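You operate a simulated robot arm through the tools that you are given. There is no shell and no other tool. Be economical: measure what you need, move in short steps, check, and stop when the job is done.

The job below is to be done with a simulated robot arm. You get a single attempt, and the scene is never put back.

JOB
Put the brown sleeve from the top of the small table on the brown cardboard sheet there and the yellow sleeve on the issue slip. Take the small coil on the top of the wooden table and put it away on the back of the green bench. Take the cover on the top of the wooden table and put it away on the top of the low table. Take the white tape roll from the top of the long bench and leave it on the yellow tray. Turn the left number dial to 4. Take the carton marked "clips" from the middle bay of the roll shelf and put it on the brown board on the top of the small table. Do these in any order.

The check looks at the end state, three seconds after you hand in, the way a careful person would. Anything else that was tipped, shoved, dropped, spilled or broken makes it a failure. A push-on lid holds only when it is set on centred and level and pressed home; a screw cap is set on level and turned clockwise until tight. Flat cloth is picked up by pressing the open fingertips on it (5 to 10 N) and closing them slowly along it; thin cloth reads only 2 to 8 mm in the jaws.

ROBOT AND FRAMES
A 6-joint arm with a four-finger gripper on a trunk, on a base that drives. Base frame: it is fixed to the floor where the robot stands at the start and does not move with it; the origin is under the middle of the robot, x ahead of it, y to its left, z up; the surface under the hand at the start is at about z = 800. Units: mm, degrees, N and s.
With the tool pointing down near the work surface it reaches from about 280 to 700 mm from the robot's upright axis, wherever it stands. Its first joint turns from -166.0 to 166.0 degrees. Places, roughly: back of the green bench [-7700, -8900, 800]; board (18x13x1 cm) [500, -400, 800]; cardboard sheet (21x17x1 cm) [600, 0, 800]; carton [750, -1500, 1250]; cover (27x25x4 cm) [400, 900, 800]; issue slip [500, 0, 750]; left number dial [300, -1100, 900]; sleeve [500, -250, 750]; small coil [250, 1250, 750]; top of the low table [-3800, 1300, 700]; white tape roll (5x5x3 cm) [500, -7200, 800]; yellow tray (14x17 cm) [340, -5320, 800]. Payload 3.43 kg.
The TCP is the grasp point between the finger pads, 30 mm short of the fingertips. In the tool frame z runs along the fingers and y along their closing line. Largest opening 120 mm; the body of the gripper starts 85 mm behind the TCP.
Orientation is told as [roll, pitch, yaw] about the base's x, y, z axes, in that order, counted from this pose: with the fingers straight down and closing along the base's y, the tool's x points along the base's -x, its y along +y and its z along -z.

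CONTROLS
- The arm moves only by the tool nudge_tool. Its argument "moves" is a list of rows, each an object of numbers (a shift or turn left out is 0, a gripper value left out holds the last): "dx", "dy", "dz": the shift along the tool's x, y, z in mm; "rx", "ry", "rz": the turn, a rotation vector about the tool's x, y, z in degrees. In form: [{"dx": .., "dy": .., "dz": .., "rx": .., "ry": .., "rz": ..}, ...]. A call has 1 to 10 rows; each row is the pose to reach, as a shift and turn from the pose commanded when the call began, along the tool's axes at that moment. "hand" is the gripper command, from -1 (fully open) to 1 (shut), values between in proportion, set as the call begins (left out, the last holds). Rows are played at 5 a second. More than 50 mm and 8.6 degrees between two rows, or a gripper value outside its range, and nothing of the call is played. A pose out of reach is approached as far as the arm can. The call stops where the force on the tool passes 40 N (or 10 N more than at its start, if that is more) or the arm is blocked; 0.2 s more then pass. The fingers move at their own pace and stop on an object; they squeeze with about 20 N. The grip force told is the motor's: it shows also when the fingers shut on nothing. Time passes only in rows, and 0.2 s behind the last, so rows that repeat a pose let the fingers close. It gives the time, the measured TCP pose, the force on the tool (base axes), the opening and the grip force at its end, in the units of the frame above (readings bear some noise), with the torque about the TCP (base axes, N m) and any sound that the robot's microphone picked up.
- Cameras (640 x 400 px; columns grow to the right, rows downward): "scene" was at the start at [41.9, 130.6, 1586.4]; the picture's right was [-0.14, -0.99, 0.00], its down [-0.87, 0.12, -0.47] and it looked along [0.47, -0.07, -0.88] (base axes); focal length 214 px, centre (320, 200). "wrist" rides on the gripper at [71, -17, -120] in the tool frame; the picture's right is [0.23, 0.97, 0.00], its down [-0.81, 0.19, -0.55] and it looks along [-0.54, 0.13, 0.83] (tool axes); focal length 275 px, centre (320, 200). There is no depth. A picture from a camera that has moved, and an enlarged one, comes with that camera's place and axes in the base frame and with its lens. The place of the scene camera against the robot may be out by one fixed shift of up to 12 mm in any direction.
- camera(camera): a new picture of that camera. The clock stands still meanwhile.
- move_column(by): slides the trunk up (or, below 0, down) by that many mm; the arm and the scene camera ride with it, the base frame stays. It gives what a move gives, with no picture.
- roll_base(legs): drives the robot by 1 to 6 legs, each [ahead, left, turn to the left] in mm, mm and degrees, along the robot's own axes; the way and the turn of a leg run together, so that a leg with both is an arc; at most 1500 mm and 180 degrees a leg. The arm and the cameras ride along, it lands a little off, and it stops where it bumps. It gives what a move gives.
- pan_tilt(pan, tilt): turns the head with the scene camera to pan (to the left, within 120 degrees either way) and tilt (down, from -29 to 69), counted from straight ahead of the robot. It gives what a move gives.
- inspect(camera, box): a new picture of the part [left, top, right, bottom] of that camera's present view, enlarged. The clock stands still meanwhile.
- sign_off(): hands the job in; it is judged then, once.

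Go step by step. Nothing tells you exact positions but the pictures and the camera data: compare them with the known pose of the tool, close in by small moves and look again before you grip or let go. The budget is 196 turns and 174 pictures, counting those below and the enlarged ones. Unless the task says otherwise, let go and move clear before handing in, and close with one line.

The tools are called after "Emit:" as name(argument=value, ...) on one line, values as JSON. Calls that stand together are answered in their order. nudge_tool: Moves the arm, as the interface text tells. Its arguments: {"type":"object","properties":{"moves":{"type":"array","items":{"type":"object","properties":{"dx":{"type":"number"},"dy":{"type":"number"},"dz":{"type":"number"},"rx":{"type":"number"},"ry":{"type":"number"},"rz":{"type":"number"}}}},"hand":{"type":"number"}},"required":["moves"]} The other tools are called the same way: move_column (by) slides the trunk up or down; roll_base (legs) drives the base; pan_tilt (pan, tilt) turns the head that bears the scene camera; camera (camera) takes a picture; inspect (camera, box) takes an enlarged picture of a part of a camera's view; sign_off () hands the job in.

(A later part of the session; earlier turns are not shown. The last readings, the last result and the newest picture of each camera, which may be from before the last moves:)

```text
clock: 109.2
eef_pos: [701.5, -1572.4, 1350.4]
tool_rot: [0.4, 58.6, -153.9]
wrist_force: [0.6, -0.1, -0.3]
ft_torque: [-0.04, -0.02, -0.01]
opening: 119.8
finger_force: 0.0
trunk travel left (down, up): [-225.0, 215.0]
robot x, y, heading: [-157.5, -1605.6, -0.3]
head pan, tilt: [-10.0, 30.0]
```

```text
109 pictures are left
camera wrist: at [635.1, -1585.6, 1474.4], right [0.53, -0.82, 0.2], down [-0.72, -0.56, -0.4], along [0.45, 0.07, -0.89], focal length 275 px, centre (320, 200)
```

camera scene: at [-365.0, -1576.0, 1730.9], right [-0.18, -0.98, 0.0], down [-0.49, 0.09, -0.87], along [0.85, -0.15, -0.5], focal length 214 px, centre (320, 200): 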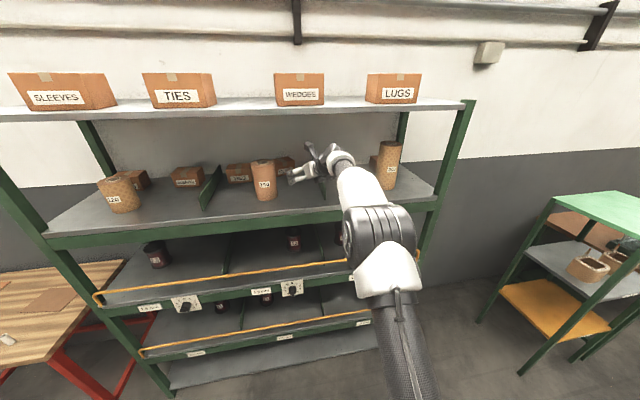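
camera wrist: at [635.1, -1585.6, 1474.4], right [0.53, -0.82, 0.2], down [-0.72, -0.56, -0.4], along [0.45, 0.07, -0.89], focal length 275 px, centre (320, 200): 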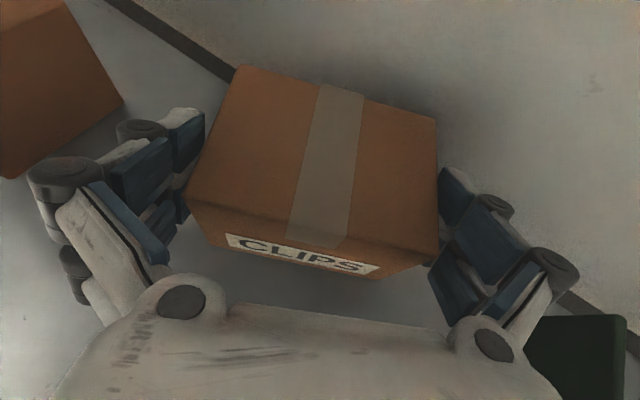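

The carton is between the fingers. Closing.

Emit:
nudge_tool(moves=[{"dx": 0}, {"dx": 0}, {"dx": 0}, {"dx": 0}], hand=1)

Emit:
nudge_tool(moves=[{"dx": 9, "dz": -5}, {"dx": 18, "dz": -10}, {"dx": 18, "dz": -10}])

Emit:
camera(camera="wrist")

```text
clock: 110.2
eef_pos: [699.4, -1573.1, 1352.7]
tool_rot: [0.3, 58.9, -153.8]
wrist_force: [-0.2, 0.6, 3.7]
ft_torque: [0.2, 0.26, -0.02]
opening: 110.4
finger_force: 19.4
trunk travel left (down, up): [-225.0, 215.0]
robot x, y, heading: [-160.2, -1606.3, -0.1]
head pan, tilt: [-10.0, 30.0]
```

```text
clock: 111.0
eef_pos: [701.0, -1572.5, 1371.9]
tool_rot: [0.3, 58.6, -153.8]
wrist_force: [-0.1, 0.2, -1.1]
ft_torque: [-0.02, 0.02, 0.03]
opening: 110.6
finger_force: 20.0
trunk travel left (down, up): [-225.0, 215.0]
robot x, y, heading: [-157.5, -1607.0, -0.1]
head pan, tilt: [-10.0, 30.0]
```

```text
108 pictures are left
camera wrist: at [634.3, -1585.8, 1495.6], right [0.53, -0.82, 0.2], down [-0.72, -0.56, -0.4], along [0.45, 0.07, -0.89], focal length 275 px, centre (320, 200)
```

wrist: 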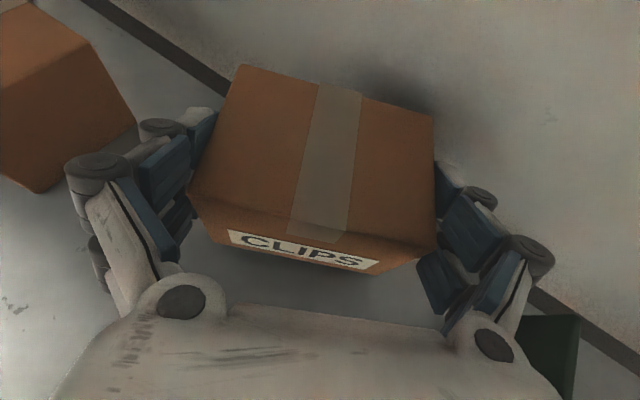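

Held (110 mm wide). Lift, retreat along the same diagonal, then back out of the shelf.

Emit:
nudge_tool(moves=[{"dx": 12, "dz": -7}, {"dx": 24, "dz": -14.5}, {"dx": 24, "dz": -14.5}])

Emit:
roll_base(legs=[[-135, -67, 0], [-400, 0, 0]])

Emit:
camera(camera="wrist")

Emit:
camera(camera="scene")

```text
clock: 111.8
eef_pos: [701.1, -1572.5, 1399.5]
tool_rot: [0.4, 58.7, -153.8]
wrist_force: [-0.2, -0.8, -1.9]
ft_torque: [-0.03, 0.05, -0.03]
opening: 110.6
finger_force: 20.3
trunk travel left (down, up): [-225.0, 215.0]
robot x, y, heading: [-151.4, -1604.6, -0.2]
head pan, tilt: [-10.0, 30.0]
```

```text
clock: 115.3
eef_pos: [167.6, -1633.7, 1399.7]
tool_rot: [0.5, 58.7, -153.7]
wrist_force: [0.1, -0.8, -1.8]
ft_torque: [-0.05, 0.08, -0.04]
opening: 110.2
finger_force: 20.4
trunk travel left (down, up): [-225.0, 215.0]
robot x, y, heading: [-687.1, -1668.5, -0.1]
head pan, tilt: [-10.0, 30.0]
```

```text
107 pictures are left
camera wrist: at [101.6, -1646.4, 1524.2], right [0.53, -0.82, 0.2], down [-0.72, -0.57, -0.41], along [0.45, 0.07, -0.89], focal length 275 px, centre (320, 200)
```

wrist: 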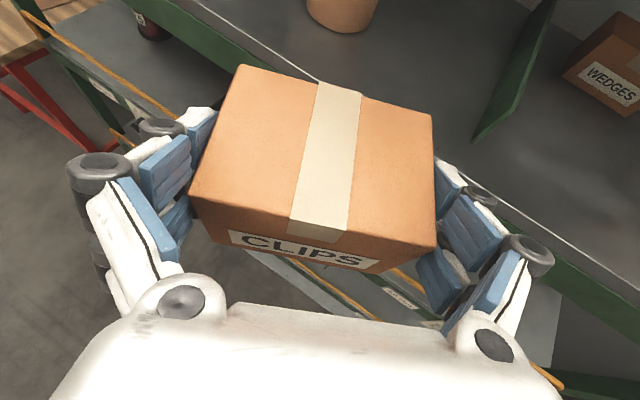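

```text
106 pictures are left
camera scene: at [-620.5, -1546.8, 1730.7], right [-0.17, -0.98, 0.0], down [-0.49, 0.09, -0.87], along [0.85, -0.15, -0.5], focal length 214 px, centre (320, 200)
```

scene: 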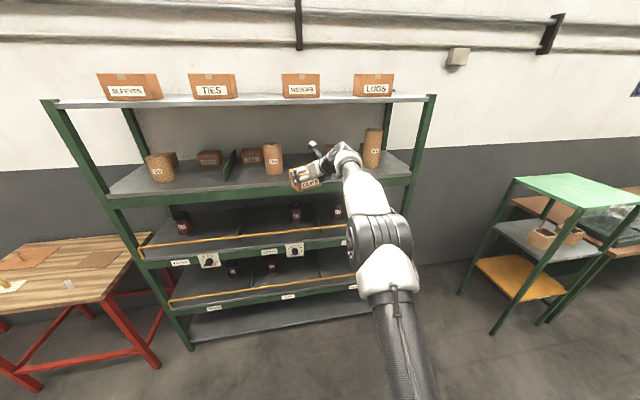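

Carton is out and nothing else moved. Drive left to the small table, lower, and turn to square the carton with the board.

Emit:
roll_base(legs=[[0, 1475, 0], [0, 0, -26]])

Emit:
move_column(by=-200)

Emit:
nudge_tool(moves=[{"dx": -43, "dy": -14, "dz": -7}, {"dx": -86, "dy": -28, "dz": -15}, {"dx": -129, "dy": -42, "dz": -22}, {"dx": -172, "dy": -56, "dz": -30}, {"dx": -215, "dy": -70, "dz": -37}, {"dx": -258, "dy": -84, "dz": -45}, {"dx": -301, "dy": -99, "dz": -52}, {"dx": -301, "dy": -99, "dz": -52}])

Emit:
pan_tilt(pan=10, tilt=40)

Emit:
camera(camera="scene")

```text
clock: 124.0
eef_pos: [93.3, -497.2, 1400.8]
tool_rot: [0.4, 58.7, -178.4]
wrist_force: [-1.0, 0.3, -3.4]
ft_torque: [-0.01, 0.02, -0.01]
opening: 109.9
finger_force: 20.3
trunk travel left (down, up): [-225.0, 215.0]
robot x, y, heading: [-703.9, -177.2, -24.9]
head pan, tilt: [-10.0, 30.0]
```

```text
clock: 126.2
eef_pos: [92.6, -497.4, 1199.2]
tool_rot: [0.4, 58.7, -178.3]
wrist_force: [0.7, -0.8, -2.4]
ft_torque: [-0.01, 0.02, 0.02]
opening: 110.1
finger_force: 20.0
trunk travel left (down, up): [-25.0, 415.0]
robot x, y, heading: [-698.9, -173.3, -24.8]
head pan, tilt: [-10.0, 30.0]
```

```text
clock: 128.0
eef_pos: [-111.9, -403.8, 966.9]
tool_rot: [0.4, 58.8, -178.3]
wrist_force: [-0.3, -0.1, -2.3]
ft_torque: [0.01, 0.06, 0.01]
opening: 109.7
finger_force: 19.9
trunk travel left (down, up): [-25.0, 415.0]
robot x, y, heading: [-703.1, -174.0, -24.6]
head pan, tilt: [-10.0, 30.0]
```

```text
clock: 128.8
eef_pos: [-111.8, -403.9, 966.7]
tool_rot: [0.4, 58.6, -178.3]
wrist_force: [1.0, 0.3, -2.0]
ft_torque: [-0.02, 0.02, 0.0]
opening: 110.2
finger_force: 19.6
trunk travel left (down, up): [-25.0, 415.0]
robot x, y, heading: [-700.1, -175.4, -24.7]
head pan, tilt: [10.0, 40.0]
```

```text
105 pictures are left
camera scene: at [-579.7, -60.4, 1515.4], right [-0.25, -0.97, 0.0], down [-0.62, 0.16, -0.77], along [0.74, -0.2, -0.64], focal length 214 px, centre (320, 200)
```

scene: 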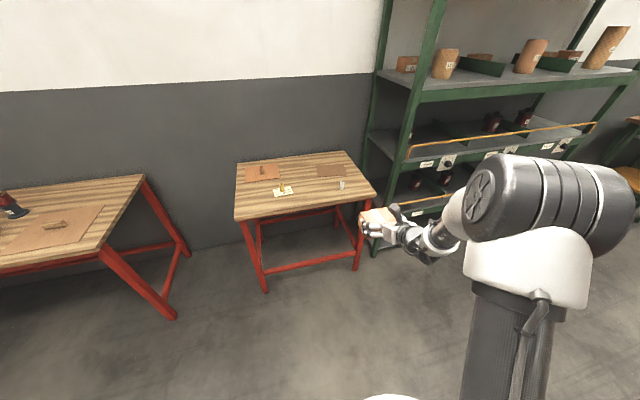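

Driving to bring the carton over the board.

Emit:
roll_base(legs=[[545, 229, 0]])

Emit:
camera(camera="wrist")

Emit:
camera(camera="scene")

```text
clock: 132.2
eef_pos: [481.4, -446.1, 966.5]
tool_rot: [0.3, 58.8, -179.1]
wrist_force: [0.6, 0.1, -1.8]
ft_torque: [0.03, 0.06, -0.01]
opening: 109.7
finger_force: 20.1
trunk travel left (down, up): [-25.0, 415.0]
robot x, y, heading: [-104.3, -208.8, -25.6]
head pan, tilt: [10.0, 40.0]
```

```text
104 pictures are left
camera wrist: at [415.4, -430.1, 1090.4], right [0.13, -0.97, 0.2], down [-0.89, -0.2, -0.4], along [0.43, -0.13, -0.89], focal length 275 px, centre (320, 200)
```

wrist: 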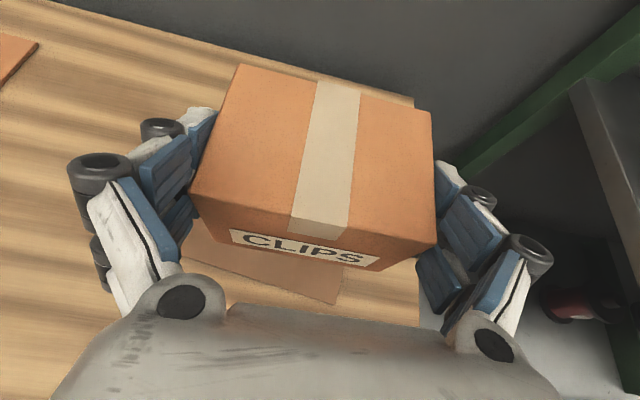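

```text
103 pictures are left
camera scene: at [18.0, -95.6, 1515.3], right [-0.27, -0.96, 0.0], down [-0.62, 0.17, -0.77], along [0.74, -0.2, -0.64], focal length 214 px, centre (320, 200)
```

scene: 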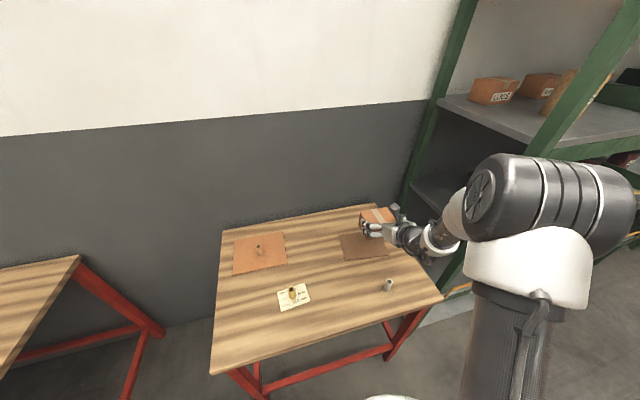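

Board centre ≈(519,-429). Positioning over it and lowering to just above.

Emit:
nudge_tool(moves=[{"dx": 8, "dz": 13, "dy": -9}, {"dx": 15.5, "dz": 25.7, "dy": -17}, {"dx": -18, "dz": 46, "dy": -17}, {"dx": -50, "dz": 65, "dy": -17}, {"dx": -70, "dz": 77, "dy": -17}, {"dx": -70, "dz": 77, "dy": -17}])

Emit:
inspect(camera="scene", box=[300, 180, 460, 280])

Emit:
camera(camera="wrist")

```text
clock: 133.6
eef_pos: [511.3, -431.6, 867.8]
tool_rot: [0.5, 58.7, -179.1]
wrist_force: [0.0, -0.2, -1.8]
ft_torque: [-0.04, 0.01, 0.02]
opening: 109.8
finger_force: 20.0
trunk travel left (down, up): [-25.0, 415.0]
robot x, y, heading: [-104.3, -212.0, -25.4]
head pan, tilt: [10.0, 40.0]
```

```text
4.00 times, centred on (380, 230) of scene
camera zoom: at [17.7, -95.6, 1515.4], right [-0.27, -0.96, 0.0], down [-0.62, 0.17, -0.77], along [0.74, -0.21, -0.64], focal length 858 px, centre (80, 80)
```

zoom: 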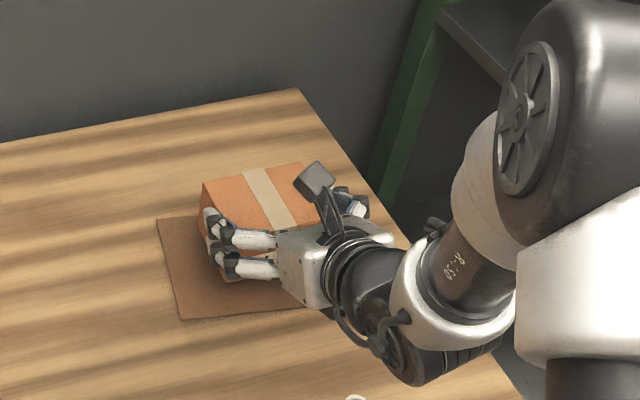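

```text
101 pictures are left
camera wrist: at [445.8, -414.9, 991.9], right [0.13, -0.97, 0.2], down [-0.89, -0.2, -0.41], along [0.43, -0.13, -0.89], focal length 275 px, centre (320, 200)
```

wrist: 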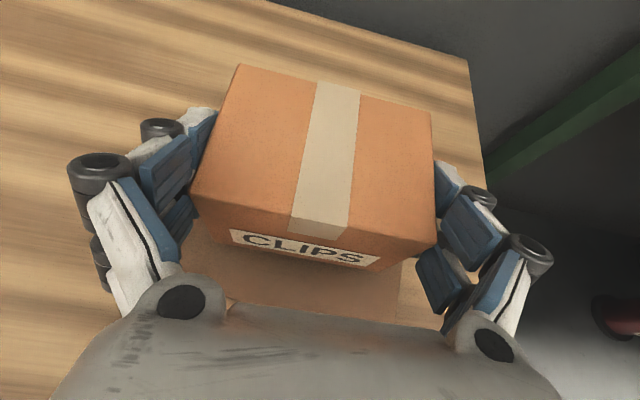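

Well over the board. Lowering to contact.

Emit:
nudge_tool(moves=[{"dx": -4, "dz": 2.5, "dy": -6}, {"dx": -8, "dz": 5, "dy": -6}, {"dx": -10, "dz": 6, "dy": -6}, {"dx": -12, "dz": 7, "dy": -6}, {"dx": -14, "dz": 8.4, "dy": -6}, {"dx": -14, "dz": 8.4, "dy": -6}])

```text
clock: 135.0
eef_pos: [511.7, -424.3, 854.1]
tool_rot: [0.5, 59.1, -179.1]
wrist_force: [5.7, -2.3, 18.1]
ft_torque: [0.6, -0.25, -0.44]
opening: 110.3
finger_force: 20.2
trunk travel left (down, up): [-25.0, 415.0]
robot x, y, heading: [-104.4, -201.4, -25.7]
head pan, tilt: [10.0, 40.0]
```

Contact. Releasing; then backing straight off along the tool's horizontal.

Emit:
nudge_tool(moves=[{"dx": 1.5, "dz": -0.9}, {"dx": 1.5, "dz": -0.9}, {"dx": 1.5, "dz": -0.9}], hand=-1)

Emit:
camera(camera="wrist")

```text
clock: 135.8
eef_pos: [509.8, -424.3, 853.0]
tool_rot: [0.4, 58.6, -179.2]
wrist_force: [0.0, -0.6, 0.8]
ft_torque: [-0.03, -0.01, 0.02]
opening: 119.9
finger_force: 0.1
trunk travel left (down, up): [-25.0, 415.0]
robot x, y, heading: [-105.7, -207.7, -25.4]
head pan, tilt: [10.0, 40.0]
```

```text
100 pictures are left
camera wrist: at [444.0, -407.6, 976.7], right [0.13, -0.97, 0.2], down [-0.89, -0.2, -0.4], along [0.43, -0.13, -0.89], focal length 275 px, centre (320, 200)
```

wrist: 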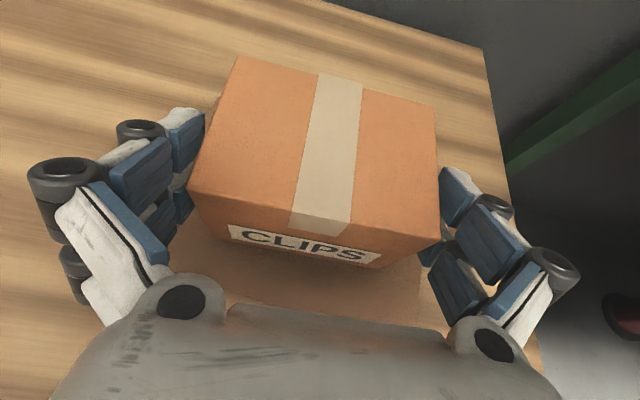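

Emit:
nudge_tool(moves=[{"dz": -40}, {"dz": -80}, {"dz": -120}, {"dz": -130, "dx": 45}, {"dz": -140, "dx": 90}, {"dz": -140, "dx": 90}])

Emit:
camera(camera="scene")

```text
clock: 137.2
eef_pos: [433.9, -424.5, 1001.3]
tool_rot: [0.4, 58.7, -179.2]
wrist_force: [-0.3, -0.2, -0.2]
ft_torque: [0.03, 0.0, -0.02]
opening: 120.3
finger_force: 0.1
trunk travel left (down, up): [-25.0, 415.0]
robot x, y, heading: [-105.1, -210.4, -25.5]
head pan, tilt: [10.0, 40.0]
```

```text
99 pictures are left
camera scene: at [17.4, -95.6, 1515.3], right [-0.27, -0.96, 0.0], down [-0.62, 0.17, -0.77], along [0.74, -0.21, -0.64], focal length 214 px, centre (320, 200)
```

scene: 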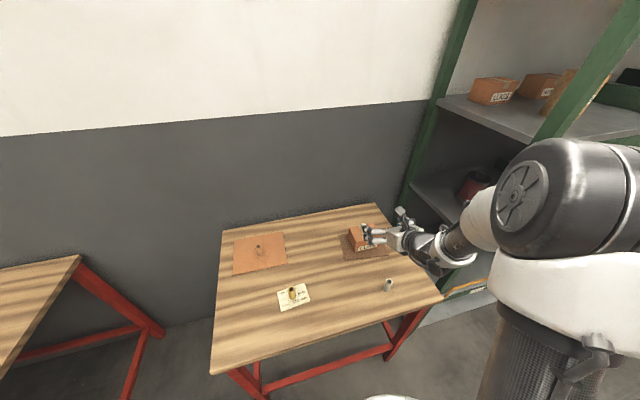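

The carton stands on the board. Next the left dial: moving back and right, same arm heading (+x).

Emit:
roll_base(legs=[[-225, -107, 0], [285, -598, 0]])

Emit:
nudge_tool(moves=[{"ry": 8}, {"ry": 16}, {"ry": 24}, {"ry": 31}, {"ry": 31}])

Emit:
camera(camera="wrist")

Emit:
camera(camera="scene")

```text
clock: 142.3
eef_pos: [183.1, -1074.1, 1000.0]
tool_rot: [0.6, 58.7, -178.6]
wrist_force: [0.8, -0.5, 0.9]
ft_torque: [0.0, -0.03, 0.02]
opening: 119.9
finger_force: 0.1
trunk travel left (down, up): [-25.0, 415.0]
robot x, y, heading: [-357.2, -859.8, -24.9]
head pan, tilt: [10.0, 40.0]
```

```text
clock: 143.5
eef_pos: [181.3, -1072.6, 1000.7]
tool_rot: [44.4, 89.6, -134.6]
wrist_force: [-0.2, 0.0, -0.8]
ft_torque: [0.01, 0.01, 0.0]
opening: 120.0
finger_force: 0.1
trunk travel left (down, up): [-25.0, 415.0]
robot x, y, heading: [-358.8, -862.7, -25.0]
head pan, tilt: [10.0, 40.0]
```

```text
98 pictures are left
camera wrist: at [60.9, -1058.4, 1072.6], right [0.02, -0.97, 0.23], down [-0.55, -0.21, -0.81], along [0.83, -0.11, -0.54], focal length 275 px, centre (320, 200)
```

wrist: 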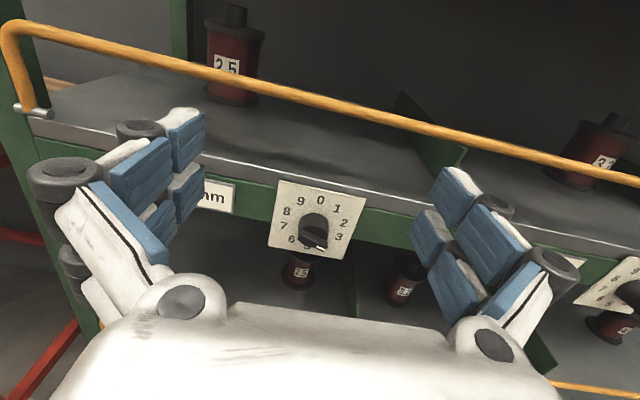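

```text
97 pictures are left
camera scene: at [-237.2, -747.8, 1515.4], right [-0.26, -0.97, 0.0], down [-0.62, 0.17, -0.77], along [0.74, -0.2, -0.64], focal length 214 px, centre (320, 200)
```

scene: 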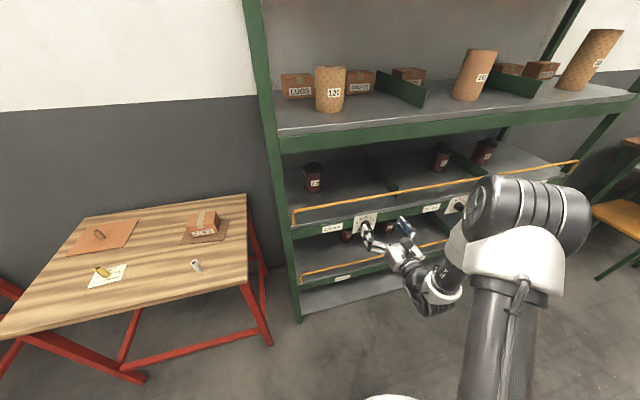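

Emit:
inspect(camera="wrist", box=[250, 160, 390, 275])

```text
3.48 times, centred on (320, 218) of wrist
camera zoom: at [60.9, -1058.4, 1072.6], right [0.02, -0.97, 0.23], down [-0.55, -0.21, -0.81], along [0.83, -0.11, -0.54], focal length 958 px, centre (320, 139)
```

zoom: 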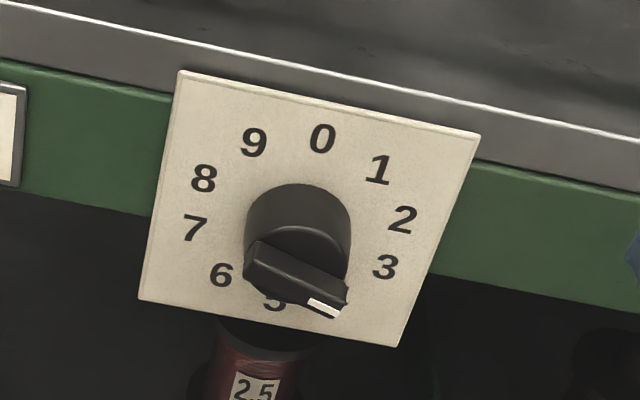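

The pointer (white tip) is now near 3; 0 is on top, numbers go clockwise. I need about +36° clockwise. Moving level with the dial for a second view.

Emit:
nudge_tool(moves=[{"dx": -40, "dy": 7}, {"dx": -80, "dy": 14}, {"dx": -120, "dy": 20}, {"dx": -120, "dy": 20}], hand=0.1)

Emit:
camera(camera="wrist")

Emit:
inspect(camera="wrist", box=[230, 60, 410, 180])

```text
clock: 144.5
eef_pos: [182.8, -1093.5, 878.8]
tool_rot: [38.1, 89.7, -140.8]
wrist_force: [0.4, -0.2, 0.0]
ft_torque: [0.0, 0.01, 0.01]
opening: 53.9
finger_force: 0.1
trunk travel left (down, up): [-25.0, 415.0]
robot x, y, heading: [-359.6, -859.0, -24.7]
head pan, tilt: [10.0, 40.0]
```

```text
95 pictures are left
camera wrist: at [62.4, -1078.6, 951.2], right [0.02, -0.97, 0.23], down [-0.55, -0.21, -0.81], along [0.83, -0.11, -0.54], focal length 275 px, centre (320, 200)
```

wrist: 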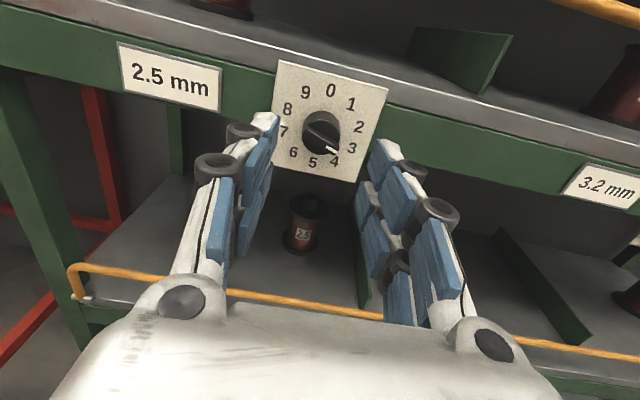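

```text
3.33 times, centred on (320, 120) of wrist
camera zoom: at [62.4, -1078.6, 951.2], right [0.02, -0.97, 0.23], down [-0.55, -0.21, -0.81], along [0.83, -0.11, -0.54], focal length 918 px, centre (320, 467)
```

zoom: 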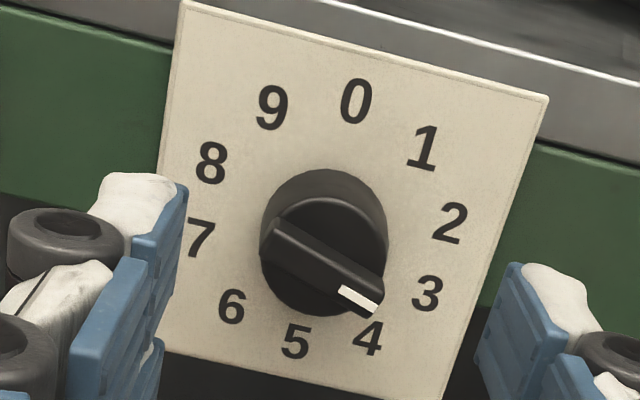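

Pointer is exactly at 3; plate is at x≈331, knob axis at (y -1095, z 861.5), fin front at x≈296. Aligning on the axis and rolling the jaws 72° to straddle the fin.

Emit:
nudge_tool(moves=[{"dx": -17.3, "dy": 1.5, "rz": -8}, {"dx": -17.3, "dy": 1.5, "rz": -16}, {"dx": -17.3, "dy": 1.5, "rz": -24}, {"dx": -17.3, "dy": 1.5, "rz": -32}, {"dx": -17.3, "dy": 1.5, "rz": -40}, {"dx": -17.3, "dy": 1.5, "rz": -48}, {"dx": -17.3, "dy": 1.5, "rz": -56}, {"dx": -17.3, "dy": 1.5, "rz": -64}, {"dx": -17.3, "dy": 1.5, "rz": -72}, {"dx": -17.3, "dy": 1.5, "rz": -72}], hand=0.2)

Emit:
camera(camera="wrist")

```text
clock: 146.7
eef_pos: [181.7, -1095.9, 862.1]
tool_rot: [89.7, 17.7, -89.0]
wrist_force: [-0.6, -0.4, -0.2]
ft_torque: [0.01, -0.04, 0.0]
opening: 48.0
finger_force: 0.1
trunk travel left (down, up): [-25.0, 415.0]
robot x, y, heading: [-355.2, -859.3, -24.9]
head pan, tilt: [10.0, 40.0]
```

```text
93 pictures are left
camera wrist: at [59.9, -1024.4, 868.7], right [0.01, -0.08, 1.0], down [-0.54, -0.84, -0.06], along [0.84, -0.53, -0.05], focal length 275 px, centre (320, 200)
```

wrist: 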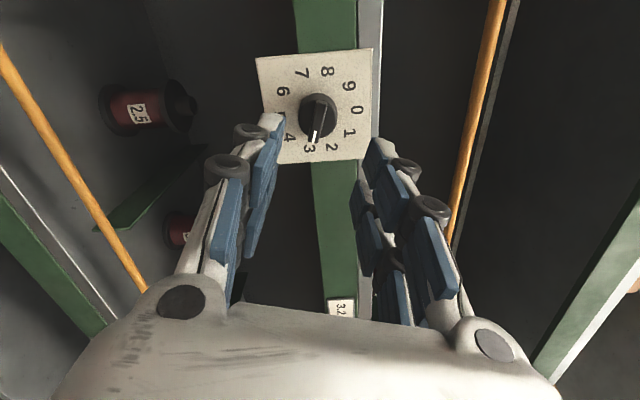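

Aligned with the fin. Advancing so the fingertips straddle the fin, then closing.

Emit:
nudge_tool(moves=[{"dx": 1, "dy": -1.5, "dz": 40}, {"dx": 1, "dy": -1.5, "dz": 75}, {"dx": 1, "dy": -1.5, "dz": 93}, {"dx": 1, "dy": -1.5, "dz": 93}])

Emit:
camera(camera="wrist")

```text
clock: 147.7
eef_pos: [273.3, -1090.4, 859.7]
tool_rot: [89.7, 17.8, -89.0]
wrist_force: [0.2, 0.3, 0.6]
ft_torque: [0.0, 0.01, -0.01]
opening: 48.2
finger_force: 0.2
trunk travel left (down, up): [-25.0, 415.0]
robot x, y, heading: [-354.0, -859.8, -24.8]
head pan, tilt: [10.0, 40.0]
```

```text
92 pictures are left
camera wrist: at [152.3, -1019.7, 866.7], right [0.01, -0.08, 1.0], down [-0.54, -0.84, -0.06], along [0.84, -0.53, -0.05], focal length 275 px, centre (320, 200)
```

wrist: 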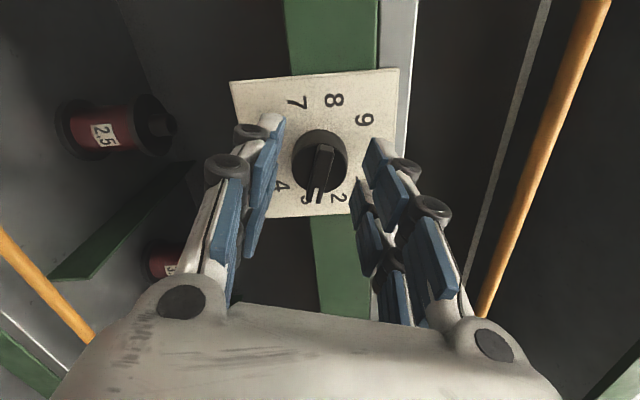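

Emit:
nudge_tool(moves=[{"dz": 0}, {"dz": 0}, {"dz": 0}, {"dz": 0}], hand=1)

Emit:
camera(camera="wrist")

```text
clock: 148.7
eef_pos: [274.7, -1092.1, 861.2]
tool_rot: [89.8, 17.8, -88.9]
wrist_force: [2.8, -1.6, 3.9]
ft_torque: [-0.03, -0.07, -0.04]
opening: 10.2
finger_force: 36.5
trunk travel left (down, up): [-25.0, 415.0]
robot x, y, heading: [-358.1, -859.8, -24.9]
head pan, tilt: [10.0, 40.0]
```

```text
91 pictures are left
camera wrist: at [152.3, -1020.0, 867.3], right [0.0, -0.08, 1.0], down [-0.54, -0.84, -0.06], along [0.84, -0.54, -0.05], focal length 275 px, centre (320, 200)
```

wrist: 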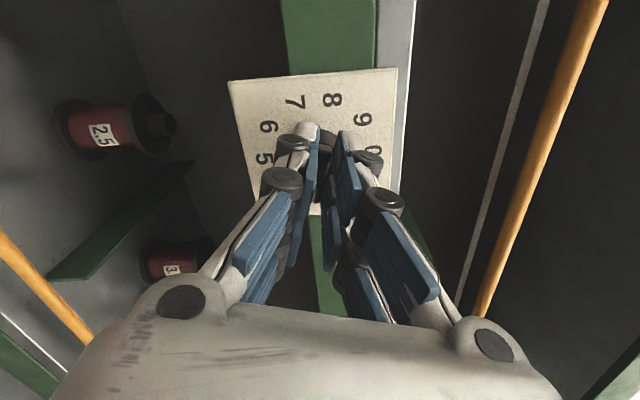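

Gripped the 10 mm fin. Turning 36° clockwise (rz +).

Emit:
nudge_tool(moves=[{"rz": 6}, {"rz": 12}, {"rz": 18}, {"rz": 24}, {"rz": 30}, {"rz": 36}, {"rz": 36}, {"rz": 36}])

Emit:
camera(camera="wrist")

```text
clock: 150.5
eef_pos: [275.1, -1093.8, 865.4]
tool_rot: [89.9, 53.9, -89.2]
wrist_force: [5.0, -9.1, 17.6]
ft_torque: [-0.08, -0.57, -0.17]
opening: 10.2
finger_force: 44.1
trunk travel left (down, up): [-25.0, 415.0]
robot x, y, heading: [-358.0, -862.1, -24.8]
head pan, tilt: [10.0, 40.0]
```

```text
90 pictures are left
camera wrist: at [152.7, -1039.3, 912.1], right [0.01, -0.65, 0.76], down [-0.54, -0.64, -0.54], along [0.84, -0.41, -0.36], focal length 275 px, centre (320, 200)
```

wrist: 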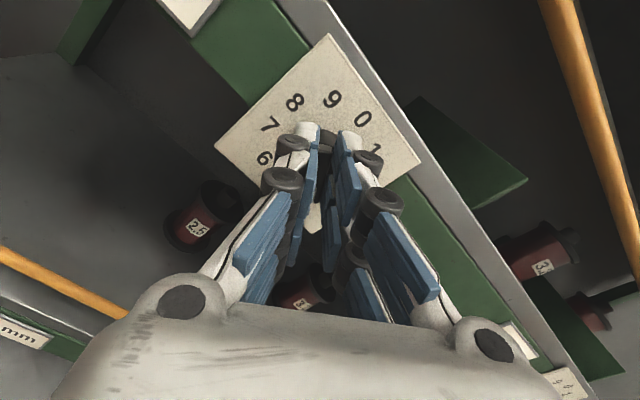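

Emit:
nudge_tool(moves=[{"dz": 0}, {"dz": 0}, {"dz": 0}], hand=0.2)

Emit:
nudge_tool(moves=[{"dz": -40}, {"dz": -80}, {"dz": -100}, {"dz": -100}])

Emit:
inspect(camera="wrist", box=[230, 40, 430, 180])

```text
clock: 151.3
eef_pos: [274.4, -1091.2, 861.7]
tool_rot: [89.5, 53.9, -89.5]
wrist_force: [-0.1, 0.6, 0.2]
ft_torque: [-0.03, 0.0, 0.0]
opening: 48.1
finger_force: 0.1
trunk travel left (down, up): [-25.0, 415.0]
robot x, y, heading: [-356.7, -857.0, -24.9]
head pan, tilt: [10.0, 40.0]
```

```text
clock: 152.3
eef_pos: [177.9, -1096.6, 862.6]
tool_rot: [89.4, 53.9, -89.2]
wrist_force: [1.1, -0.4, 0.8]
ft_torque: [-0.02, 0.03, 0.0]
opening: 47.7
finger_force: 0.0
trunk travel left (down, up): [-25.0, 415.0]
robot x, y, heading: [-360.6, -862.8, -24.9]
head pan, tilt: [10.0, 40.0]
```

```text
2.86 times, centred on (330, 110) of wrist
camera zoom: at [56.1, -1041.7, 911.2], right [0.02, -0.65, 0.76], down [-0.54, -0.64, -0.54], along [0.84, -0.4, -0.36], focal length 786 px, centre (291, 457)
```

zoom: 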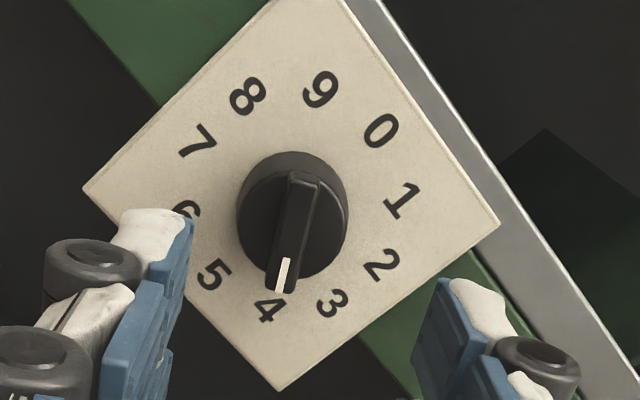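

Pointer is at 4 — dial done. Next the cover: back away, square up, drive left to the wooden table.

Emit:
roll_base(legs=[[-180, 0, 0], [0, 0, 25], [0, 1000, 0], [0, 680, 0]])

Emit:
nudge_tool(moves=[{"rz": 8}, {"rz": 16}, {"rz": 24}, {"rz": 32}, {"rz": 36}, {"rz": 36}])

Emit:
nudge_tool(moves=[{"dx": 40, "ry": -8}, {"dx": 80, "ry": -16}, {"dx": 120, "ry": -24}, {"dx": 160, "ry": -32}, {"dx": 190, "ry": -40}, {"dx": 190, "ry": -48}, {"dx": 190, "ry": -56}, {"dx": 190, "ry": -64}, {"dx": 190, "ry": -72}, {"dx": 190, "ry": -80}])

Emit:
nudge_tool(moves=[{"ry": -8}, {"ry": -9.5}, {"ry": -9.5}])

Emit:
pan_tilt(pan=20, tilt=40)

Emit:
camera(camera="scene")

```text
clock: 163.2
eef_pos: [84.1, 898.4, 862.5]
tool_rot: [89.4, 53.8, -64.9]
wrist_force: [1.0, -0.4, 0.0]
ft_torque: [0.0, -0.04, 0.01]
opening: 47.9
finger_force: 0.1
trunk travel left (down, up): [-25.0, 415.0]
robot x, y, heading: [-500.8, 886.6, -0.5]
head pan, tilt: [10.0, 40.0]
```

```text
clock: 164.6
eef_pos: [85.4, 897.9, 863.4]
tool_rot: [22.9, 89.8, -131.5]
wrist_force: [-0.4, -0.1, 0.2]
ft_torque: [0.05, 0.0, 0.0]
opening: 48.1
finger_force: 0.0
trunk travel left (down, up): [-25.0, 415.0]
robot x, y, heading: [-501.4, 889.0, -0.4]
head pan, tilt: [10.0, 40.0]
```

```text
clock: 166.8
eef_pos: [84.8, 900.3, 1050.7]
tool_rot: [0.2, 9.6, -154.4]
wrist_force: [-0.7, 0.5, 1.1]
ft_torque: [-0.01, 0.0, -0.01]
opening: 47.9
finger_force: 0.2
trunk travel left (down, up): [-25.0, 415.0]
robot x, y, heading: [-499.4, 889.2, -0.3]
head pan, tilt: [10.0, 40.0]
```

```text
clock: 167.6
eef_pos: [86.3, 899.7, 1052.8]
tool_rot: [0.1, 0.1, -154.5]
wrist_force: [0.6, 0.2, 0.4]
ft_torque: [0.02, 0.0, -0.01]
opening: 47.8
finger_force: 0.0
trunk travel left (down, up): [-25.0, 415.0]
robot x, y, heading: [-500.2, 892.7, -0.3]
head pan, tilt: [10.0, 40.0]
```

```text
clock: 168.3
eef_pos: [85.5, 898.7, 1053.1]
tool_rot: [0.2, 0.3, -154.4]
wrist_force: [0.3, 0.0, 0.2]
ft_torque: [0.01, 0.0, 0.02]
opening: 48.0
finger_force: 0.0
trunk travel left (down, up): [-25.0, 415.0]
robot x, y, heading: [-503.0, 891.0, -0.3]
head pan, tilt: [20.0, 40.0]
```

```text
88 pictures are left
camera scene: at [-440.9, 1058.0, 1515.4], right [0.33, -0.94, 0.0], down [-0.61, -0.21, -0.77], along [0.72, 0.26, -0.64], focal length 214 px, centre (320, 200)
```

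scene: 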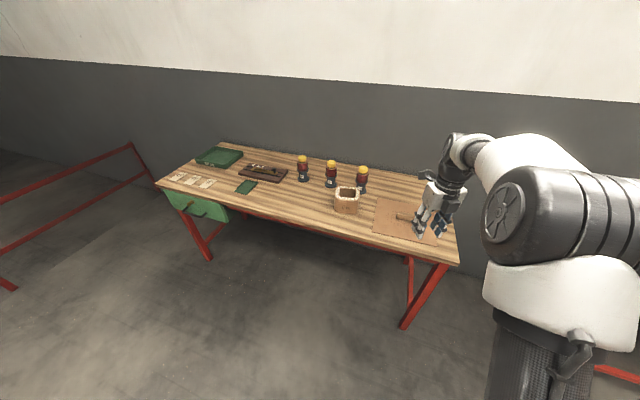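

Emit:
inspect(camera="scene", box=[270, 140, 470, 265])

Emit:
inspect(camera="scene", box=[140, 130, 340, 255])

```text
3.20 times, centred on (370, 202) of scene
camera zoom: at [-440.9, 1058.0, 1515.4], right [0.33, -0.94, 0.0], down [-0.61, -0.21, -0.77], along [0.72, 0.26, -0.64], focal length 686 px, centre (160, 192)
```

zoom: 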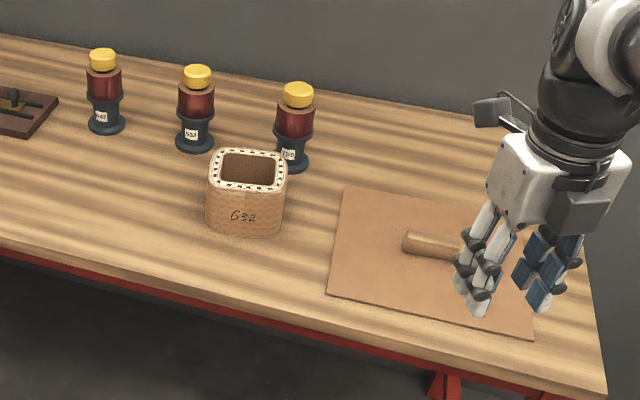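

```text
3.20 times, centred on (240, 192) of scene
camera zoom: at [-440.9, 1058.0, 1515.4], right [0.33, -0.94, 0.0], down [-0.61, -0.21, -0.77], along [0.72, 0.26, -0.64], focal length 686 px, centre (576, 224)
```

zoom: 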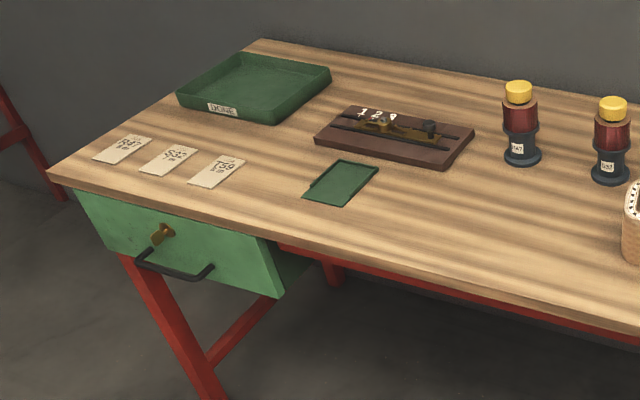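

The woven block "632" on the table is the small coil; the brown plate with the wooden handle is the cover (centre ≈(356,931), handle along y). Turning the jaws to close along x and driving over it.

Emit:
nudge_tool(moves=[{"rz": -8}, {"rz": -16}, {"rz": -24}, {"rz": -32}, {"rz": -40}, {"rz": -48}, {"rz": -56}, {"rz": -64}, {"rz": -64.5}, {"rz": -64.5}])

Emit:
roll_base(legs=[[265, 25, 0.3]])

Emit:
camera(camera="wrist")

```text
clock: 170.5
eef_pos: [84.2, 898.2, 1052.7]
tool_rot: [0.4, -0.1, -89.8]
wrist_force: [-0.1, -1.9, -0.1]
ft_torque: [0.06, 0.0, 0.0]
opening: 47.9
finger_force: 0.2
trunk travel left (down, up): [-25.0, 415.0]
robot x, y, heading: [-499.7, 891.7, -0.1]
head pan, tilt: [20.0, 40.0]
```

```text
clock: 172.4
eef_pos: [351.7, 928.0, 1053.4]
tool_rot: [0.3, -0.1, -89.5]
wrist_force: [0.0, 0.1, -0.1]
ft_torque: [-0.01, 0.06, 0.0]
opening: 47.8
finger_force: 0.0
trunk travel left (down, up): [-25.0, 415.0]
robot x, y, heading: [-232.8, 913.9, 0.2]
head pan, tilt: [20.0, 40.0]
```

```text
85 pictures are left
camera wrist: at [333.9, 999.4, 1173.2], right [0.97, 0.24, 0.0], down [0.2, -0.81, 0.56], along [0.14, -0.54, -0.83], focal length 275 px, centre (320, 200)
```

wrist: 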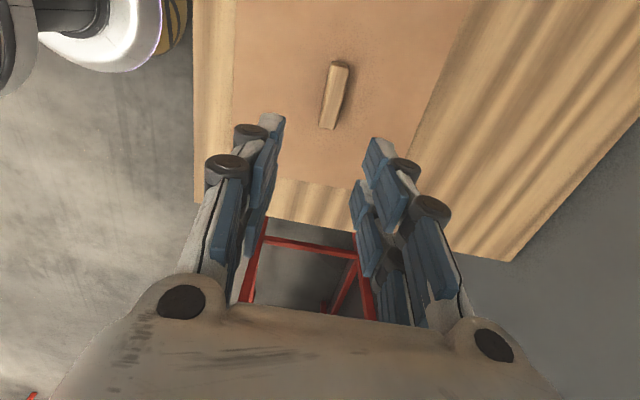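

Handle centre ≈(370,926), along y, ~20 mm wide. Descending over it in steps.

Emit:
nudge_tool(moves=[{"dx": -2, "dy": 19, "dz": 35, "rz": -3}, {"dx": -2, "dy": 19, "dz": 80, "rz": -3}, {"dx": -2, "dy": 19, "dz": 120, "rz": -3}, {"dx": -2, "dy": 19, "dz": 140, "rz": -3}, {"dx": -2, "dy": 19, "dz": 140, "rz": -3}])

Emit:
camera(camera="wrist")

```text
clock: 173.6
eef_pos: [370.3, 925.6, 911.1]
tool_rot: [0.3, 0.0, -86.6]
wrist_force: [0.2, 0.0, 0.3]
ft_torque: [-0.02, -0.03, 0.02]
opening: 48.2
finger_force: 0.1
trunk travel left (down, up): [-25.0, 415.0]
robot x, y, heading: [-234.0, 914.6, 0.2]
head pan, tilt: [20.0, 40.0]
```

```text
84 pictures are left
camera wrist: at [348.4, 996.9, 1032.6], right [0.96, 0.29, 0.0], down [0.24, -0.8, 0.56], along [0.16, -0.53, -0.83], focal length 275 px, centre (320, 200)
```

wrist: 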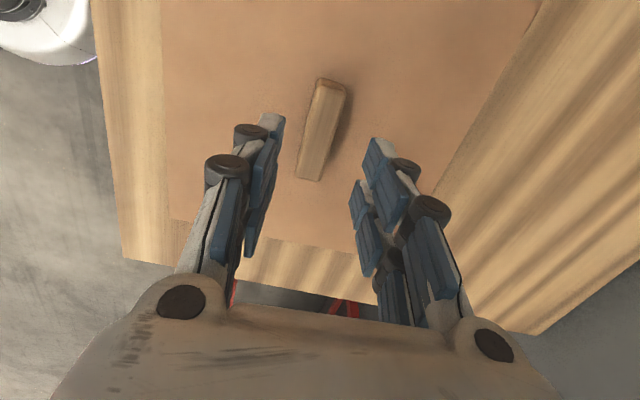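

Emit:
nudge_tool(moves=[{"dx": 5, "dz": 40}, {"dx": 5, "dz": 58}, {"dx": 5, "dz": 64}, {"dx": 5, "dz": 66}, {"dx": 5, "dz": 66}])

Emit:
nudge_tool(moves=[{"dz": 0}, {"dz": 0}, {"dz": 0}, {"dz": 0}], hand=1)

Emit:
camera(camera="wrist")

```text
clock: 174.8
eef_pos: [371.0, 930.3, 848.3]
tool_rot: [0.3, -0.1, -86.6]
wrist_force: [0.4, -0.2, -1.4]
ft_torque: [0.01, 0.02, 0.02]
opening: 47.9
finger_force: 0.1
trunk travel left (down, up): [-25.0, 415.0]
robot x, y, heading: [-233.6, 912.7, 0.2]
head pan, tilt: [20.0, 40.0]
```

```text
clock: 175.8
eef_pos: [371.3, 930.7, 848.0]
tool_rot: [0.1, -0.2, -86.6]
wrist_force: [-0.7, -0.1, -0.2]
ft_torque: [0.21, 0.0, -0.13]
opening: 21.8
finger_force: 19.8
trunk travel left (down, up): [-25.0, 415.0]
robot x, y, heading: [-230.6, 917.4, 0.2]
head pan, tilt: [20.0, 40.0]
```

```text
83 pictures are left
camera wrist: at [349.7, 1001.3, 968.1], right [0.96, 0.29, 0.0], down [0.24, -0.8, 0.56], along [0.16, -0.53, -0.83], focal length 275 px, centre (320, 200)
```

wrist: 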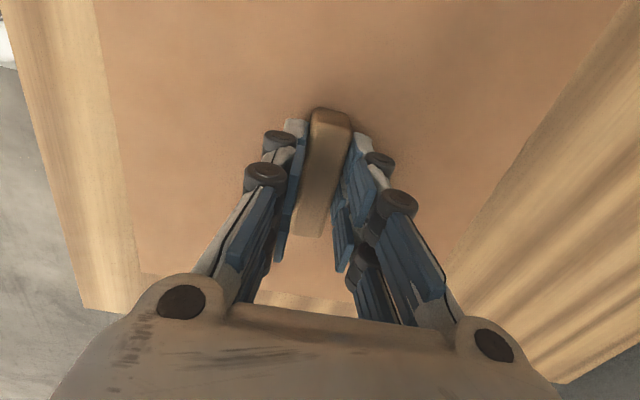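

Handle gripped at 22 mm. Lifting slowly.

Emit:
nudge_tool(moves=[{"dz": -5}, {"dz": -15}, {"dz": -30}, {"dz": -50}, {"dz": -75}, {"dz": -100}, {"dz": -100}])

Emit:
camera(camera="wrist")

Emit:
camera(camera="scene")

```text
clock: 177.4
eef_pos: [371.0, 928.3, 946.2]
tool_rot: [0.1, -0.2, -86.5]
wrist_force: [-0.4, 0.2, -3.1]
ft_torque: [0.01, 0.02, 0.02]
opening: 21.7
finger_force: 20.4
trunk travel left (down, up): [-25.0, 415.0]
robot x, y, heading: [-234.7, 915.6, -0.1]
head pan, tilt: [20.0, 40.0]
```

```text
82 pictures are left
camera wrist: at [349.5, 999.3, 1065.7], right [0.96, 0.29, 0.0], down [0.24, -0.8, 0.56], along [0.16, -0.53, -0.83], focal length 275 px, centre (320, 200)
```

wrist: 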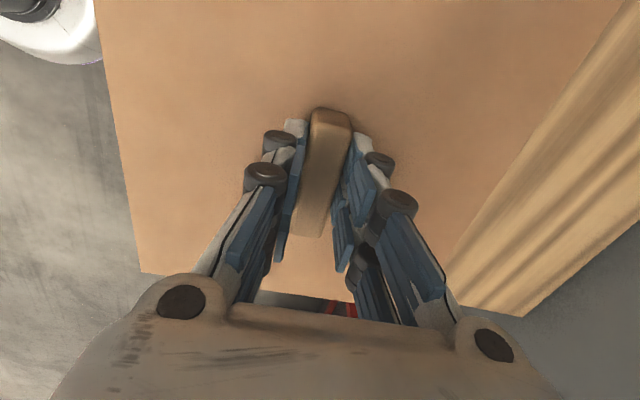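

```text
81 pictures are left
camera scene: at [-175.4, 1082.5, 1515.3], right [0.34, -0.94, 0.0], down [-0.6, -0.22, -0.77], along [0.72, 0.26, -0.64], focal length 214 px, centre (320, 200)
```

scene: 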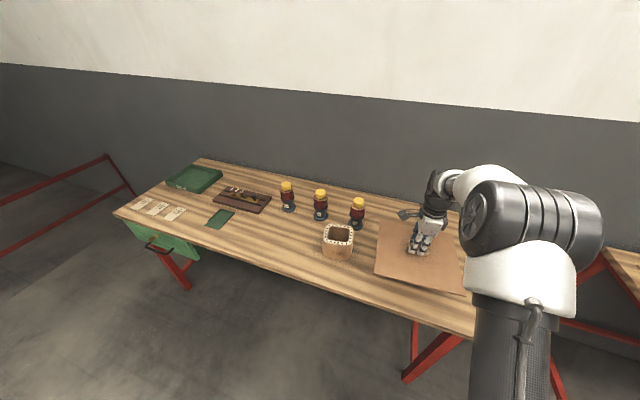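

Cover is lifted level. Back off, turn around toward the low table and look.

Emit:
roll_base(legs=[[-550, 0, 0], [0, 0, 174]])

Emit:
pan_tilt(pan=10, tilt=20)

Emit:
camera(camera="scene")

```text
clock: 187.9
eef_pos: [-1399.8, 930.8, 944.6]
tool_rot: [0.2, -0.1, 90.6]
wrist_force: [0.5, 0.6, -2.7]
ft_torque: [-0.02, -0.02, 0.02]
opening: 22.2
finger_force: 20.2
trunk travel left (down, up): [-25.0, 415.0]
robot x, y, heading: [-794.0, 912.7, 176.9]
head pan, tilt: [20.0, 40.0]
```

```text
clock: 188.7
eef_pos: [-1400.4, 929.4, 944.3]
tool_rot: [0.2, -0.1, 90.6]
wrist_force: [0.1, 0.8, -3.4]
ft_torque: [-0.03, 0.0, 0.03]
opening: 21.8
finger_force: 20.1
trunk travel left (down, up): [-25.0, 415.0]
robot x, y, heading: [-799.0, 917.0, 176.9]
head pan, tilt: [10.0, 20.0]
```

```text
80 pictures are left
camera scene: at [-877.2, 761.0, 1546.7], right [-0.12, 0.99, 0.0], down [0.34, 0.04, -0.94], along [-0.93, -0.11, -0.34], focal length 214 px, centre (320, 200)
```

scene: 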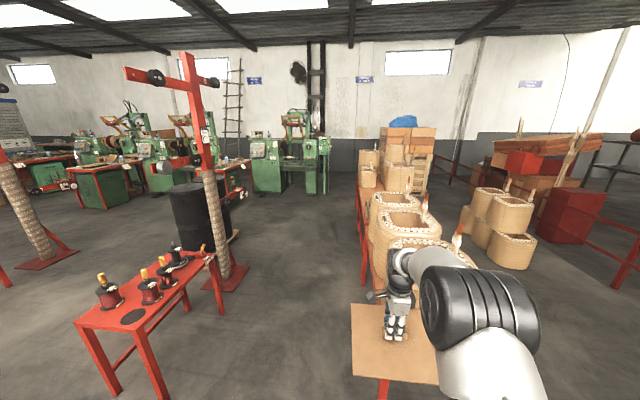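

The low table line is ahead on the right with big coils. Shift left into the aisle, advance and look.

Emit:
roll_base(legs=[[0, 480, 3], [1000, 0, 0]])

Emit:
pan_tilt(pan=-50, tilt=25)

Emit:
camera(camera="scene")

Emit:
pan_tilt(pan=0, tilt=20)

Emit:
camera(camera="scene")

```text
clock: 196.3
eef_pos: [-2414.3, 451.4, 944.7]
tool_rot: [0.2, -0.1, 92.8]
wrist_force: [0.1, 0.5, -3.1]
ft_torque: [-0.05, -0.03, -0.02]
opening: 22.4
finger_force: 19.7
trunk travel left (down, up): [-25.0, 415.0]
robot x, y, heading: [-1807.3, 459.4, 179.3]
head pan, tilt: [10.0, 20.0]
```

```text
clock: 197.6
eef_pos: [-2414.1, 450.6, 944.8]
tool_rot: [0.1, -0.1, 92.8]
wrist_force: [-0.1, 0.1, -3.1]
ft_torque: [-0.01, 0.01, -0.01]
opening: 21.9
finger_force: 19.9
trunk travel left (down, up): [-25.0, 415.0]
robot x, y, heading: [-1806.2, 457.9, 179.2]
head pan, tilt: [-50.0, 25.0]
```

```text
79 pictures are left
camera scene: at [-1851.8, 388.4, 1538.7], right [0.77, 0.63, 0.0], down [0.27, -0.33, -0.91], along [-0.57, 0.7, -0.42], focal length 214 px, centre (320, 200)
```

scene: 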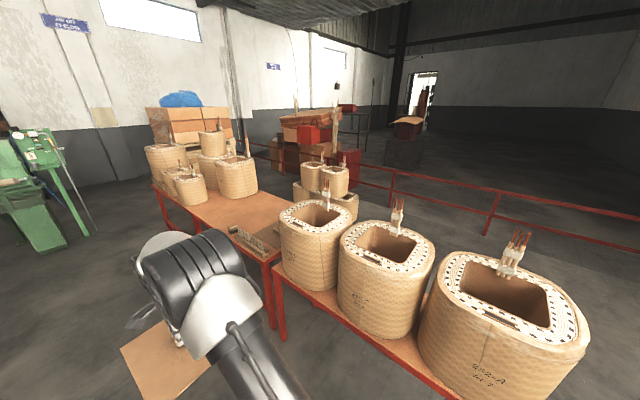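

```text
clock: 198.8
eef_pos: [-2414.8, 451.4, 945.4]
tool_rot: [0.3, -0.2, 92.8]
wrist_force: [0.2, 0.0, -1.4]
ft_torque: [-0.04, -0.04, 0.01]
opening: 21.7
finger_force: 20.5
trunk travel left (down, up): [-25.0, 415.0]
robot x, y, heading: [-1808.1, 457.8, 179.4]
head pan, tilt: [0.0, 20.0]
```

```text
78 pictures are left
camera scene: at [-1886.6, 318.5, 1546.7], right [0.01, 1.0, 0.0], down [0.34, -0.01, -0.94], along [-0.94, 0.01, -0.34], focal length 214 px, centre (320, 200)
```

scene: 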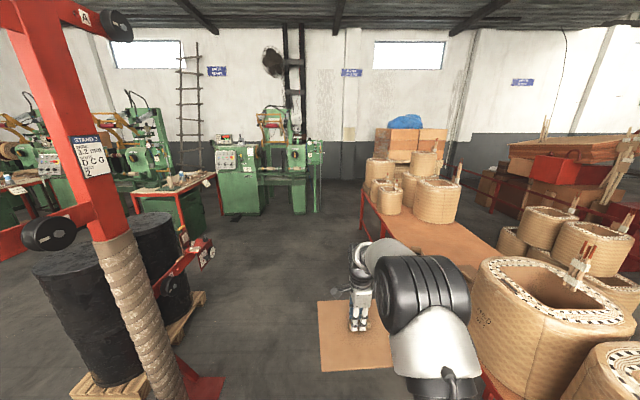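

The second, brown-topped low table (x≈-2700…-4560, front edge y≈930) has free space near x≈-3300. Drive along the aisle, turn to face it, and look.

Emit:
roll_base(legs=[[0, 350, 0], [1480, 0, 0], [0, 0, -90]])

Emit:
pan_tilt(pan=0, tilt=30)

Emit:
camera(camera="scene")

```text
clock: 211.7
eef_pos: [-3297.7, 744.3, 945.1]
tool_rot: [0.3, -0.1, 3.0]
wrist_force: [-0.5, -0.8, -3.7]
ft_torque: [-0.01, 0.0, 0.04]
opening: 21.8
finger_force: 20.5
trunk travel left (down, up): [-25.0, 415.0]
robot x, y, heading: [-3286.5, 138.7, 89.5]
head pan, tilt: [0.0, 20.0]
```

```text
clock: 212.5
eef_pos: [-3297.3, 743.3, 945.8]
tool_rot: [0.3, -0.1, 3.0]
wrist_force: [0.2, 0.5, -3.2]
ft_torque: [-0.01, 0.04, -0.02]
opening: 21.9
finger_force: 20.3
trunk travel left (down, up): [-25.0, 415.0]
robot x, y, heading: [-3287.6, 138.1, 89.7]
head pan, tilt: [0.0, 30.0]
```

```text
77 pictures are left
camera scene: at [-3428.3, 211.2, 1530.7], right [1.0, -0.01, 0.0], down [0.0, -0.5, -0.87], along [0.01, 0.87, -0.5], focal length 214 px, centre (320, 200)
```

scene: 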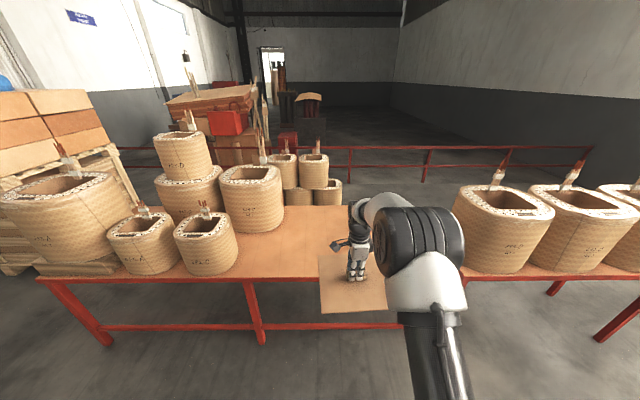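

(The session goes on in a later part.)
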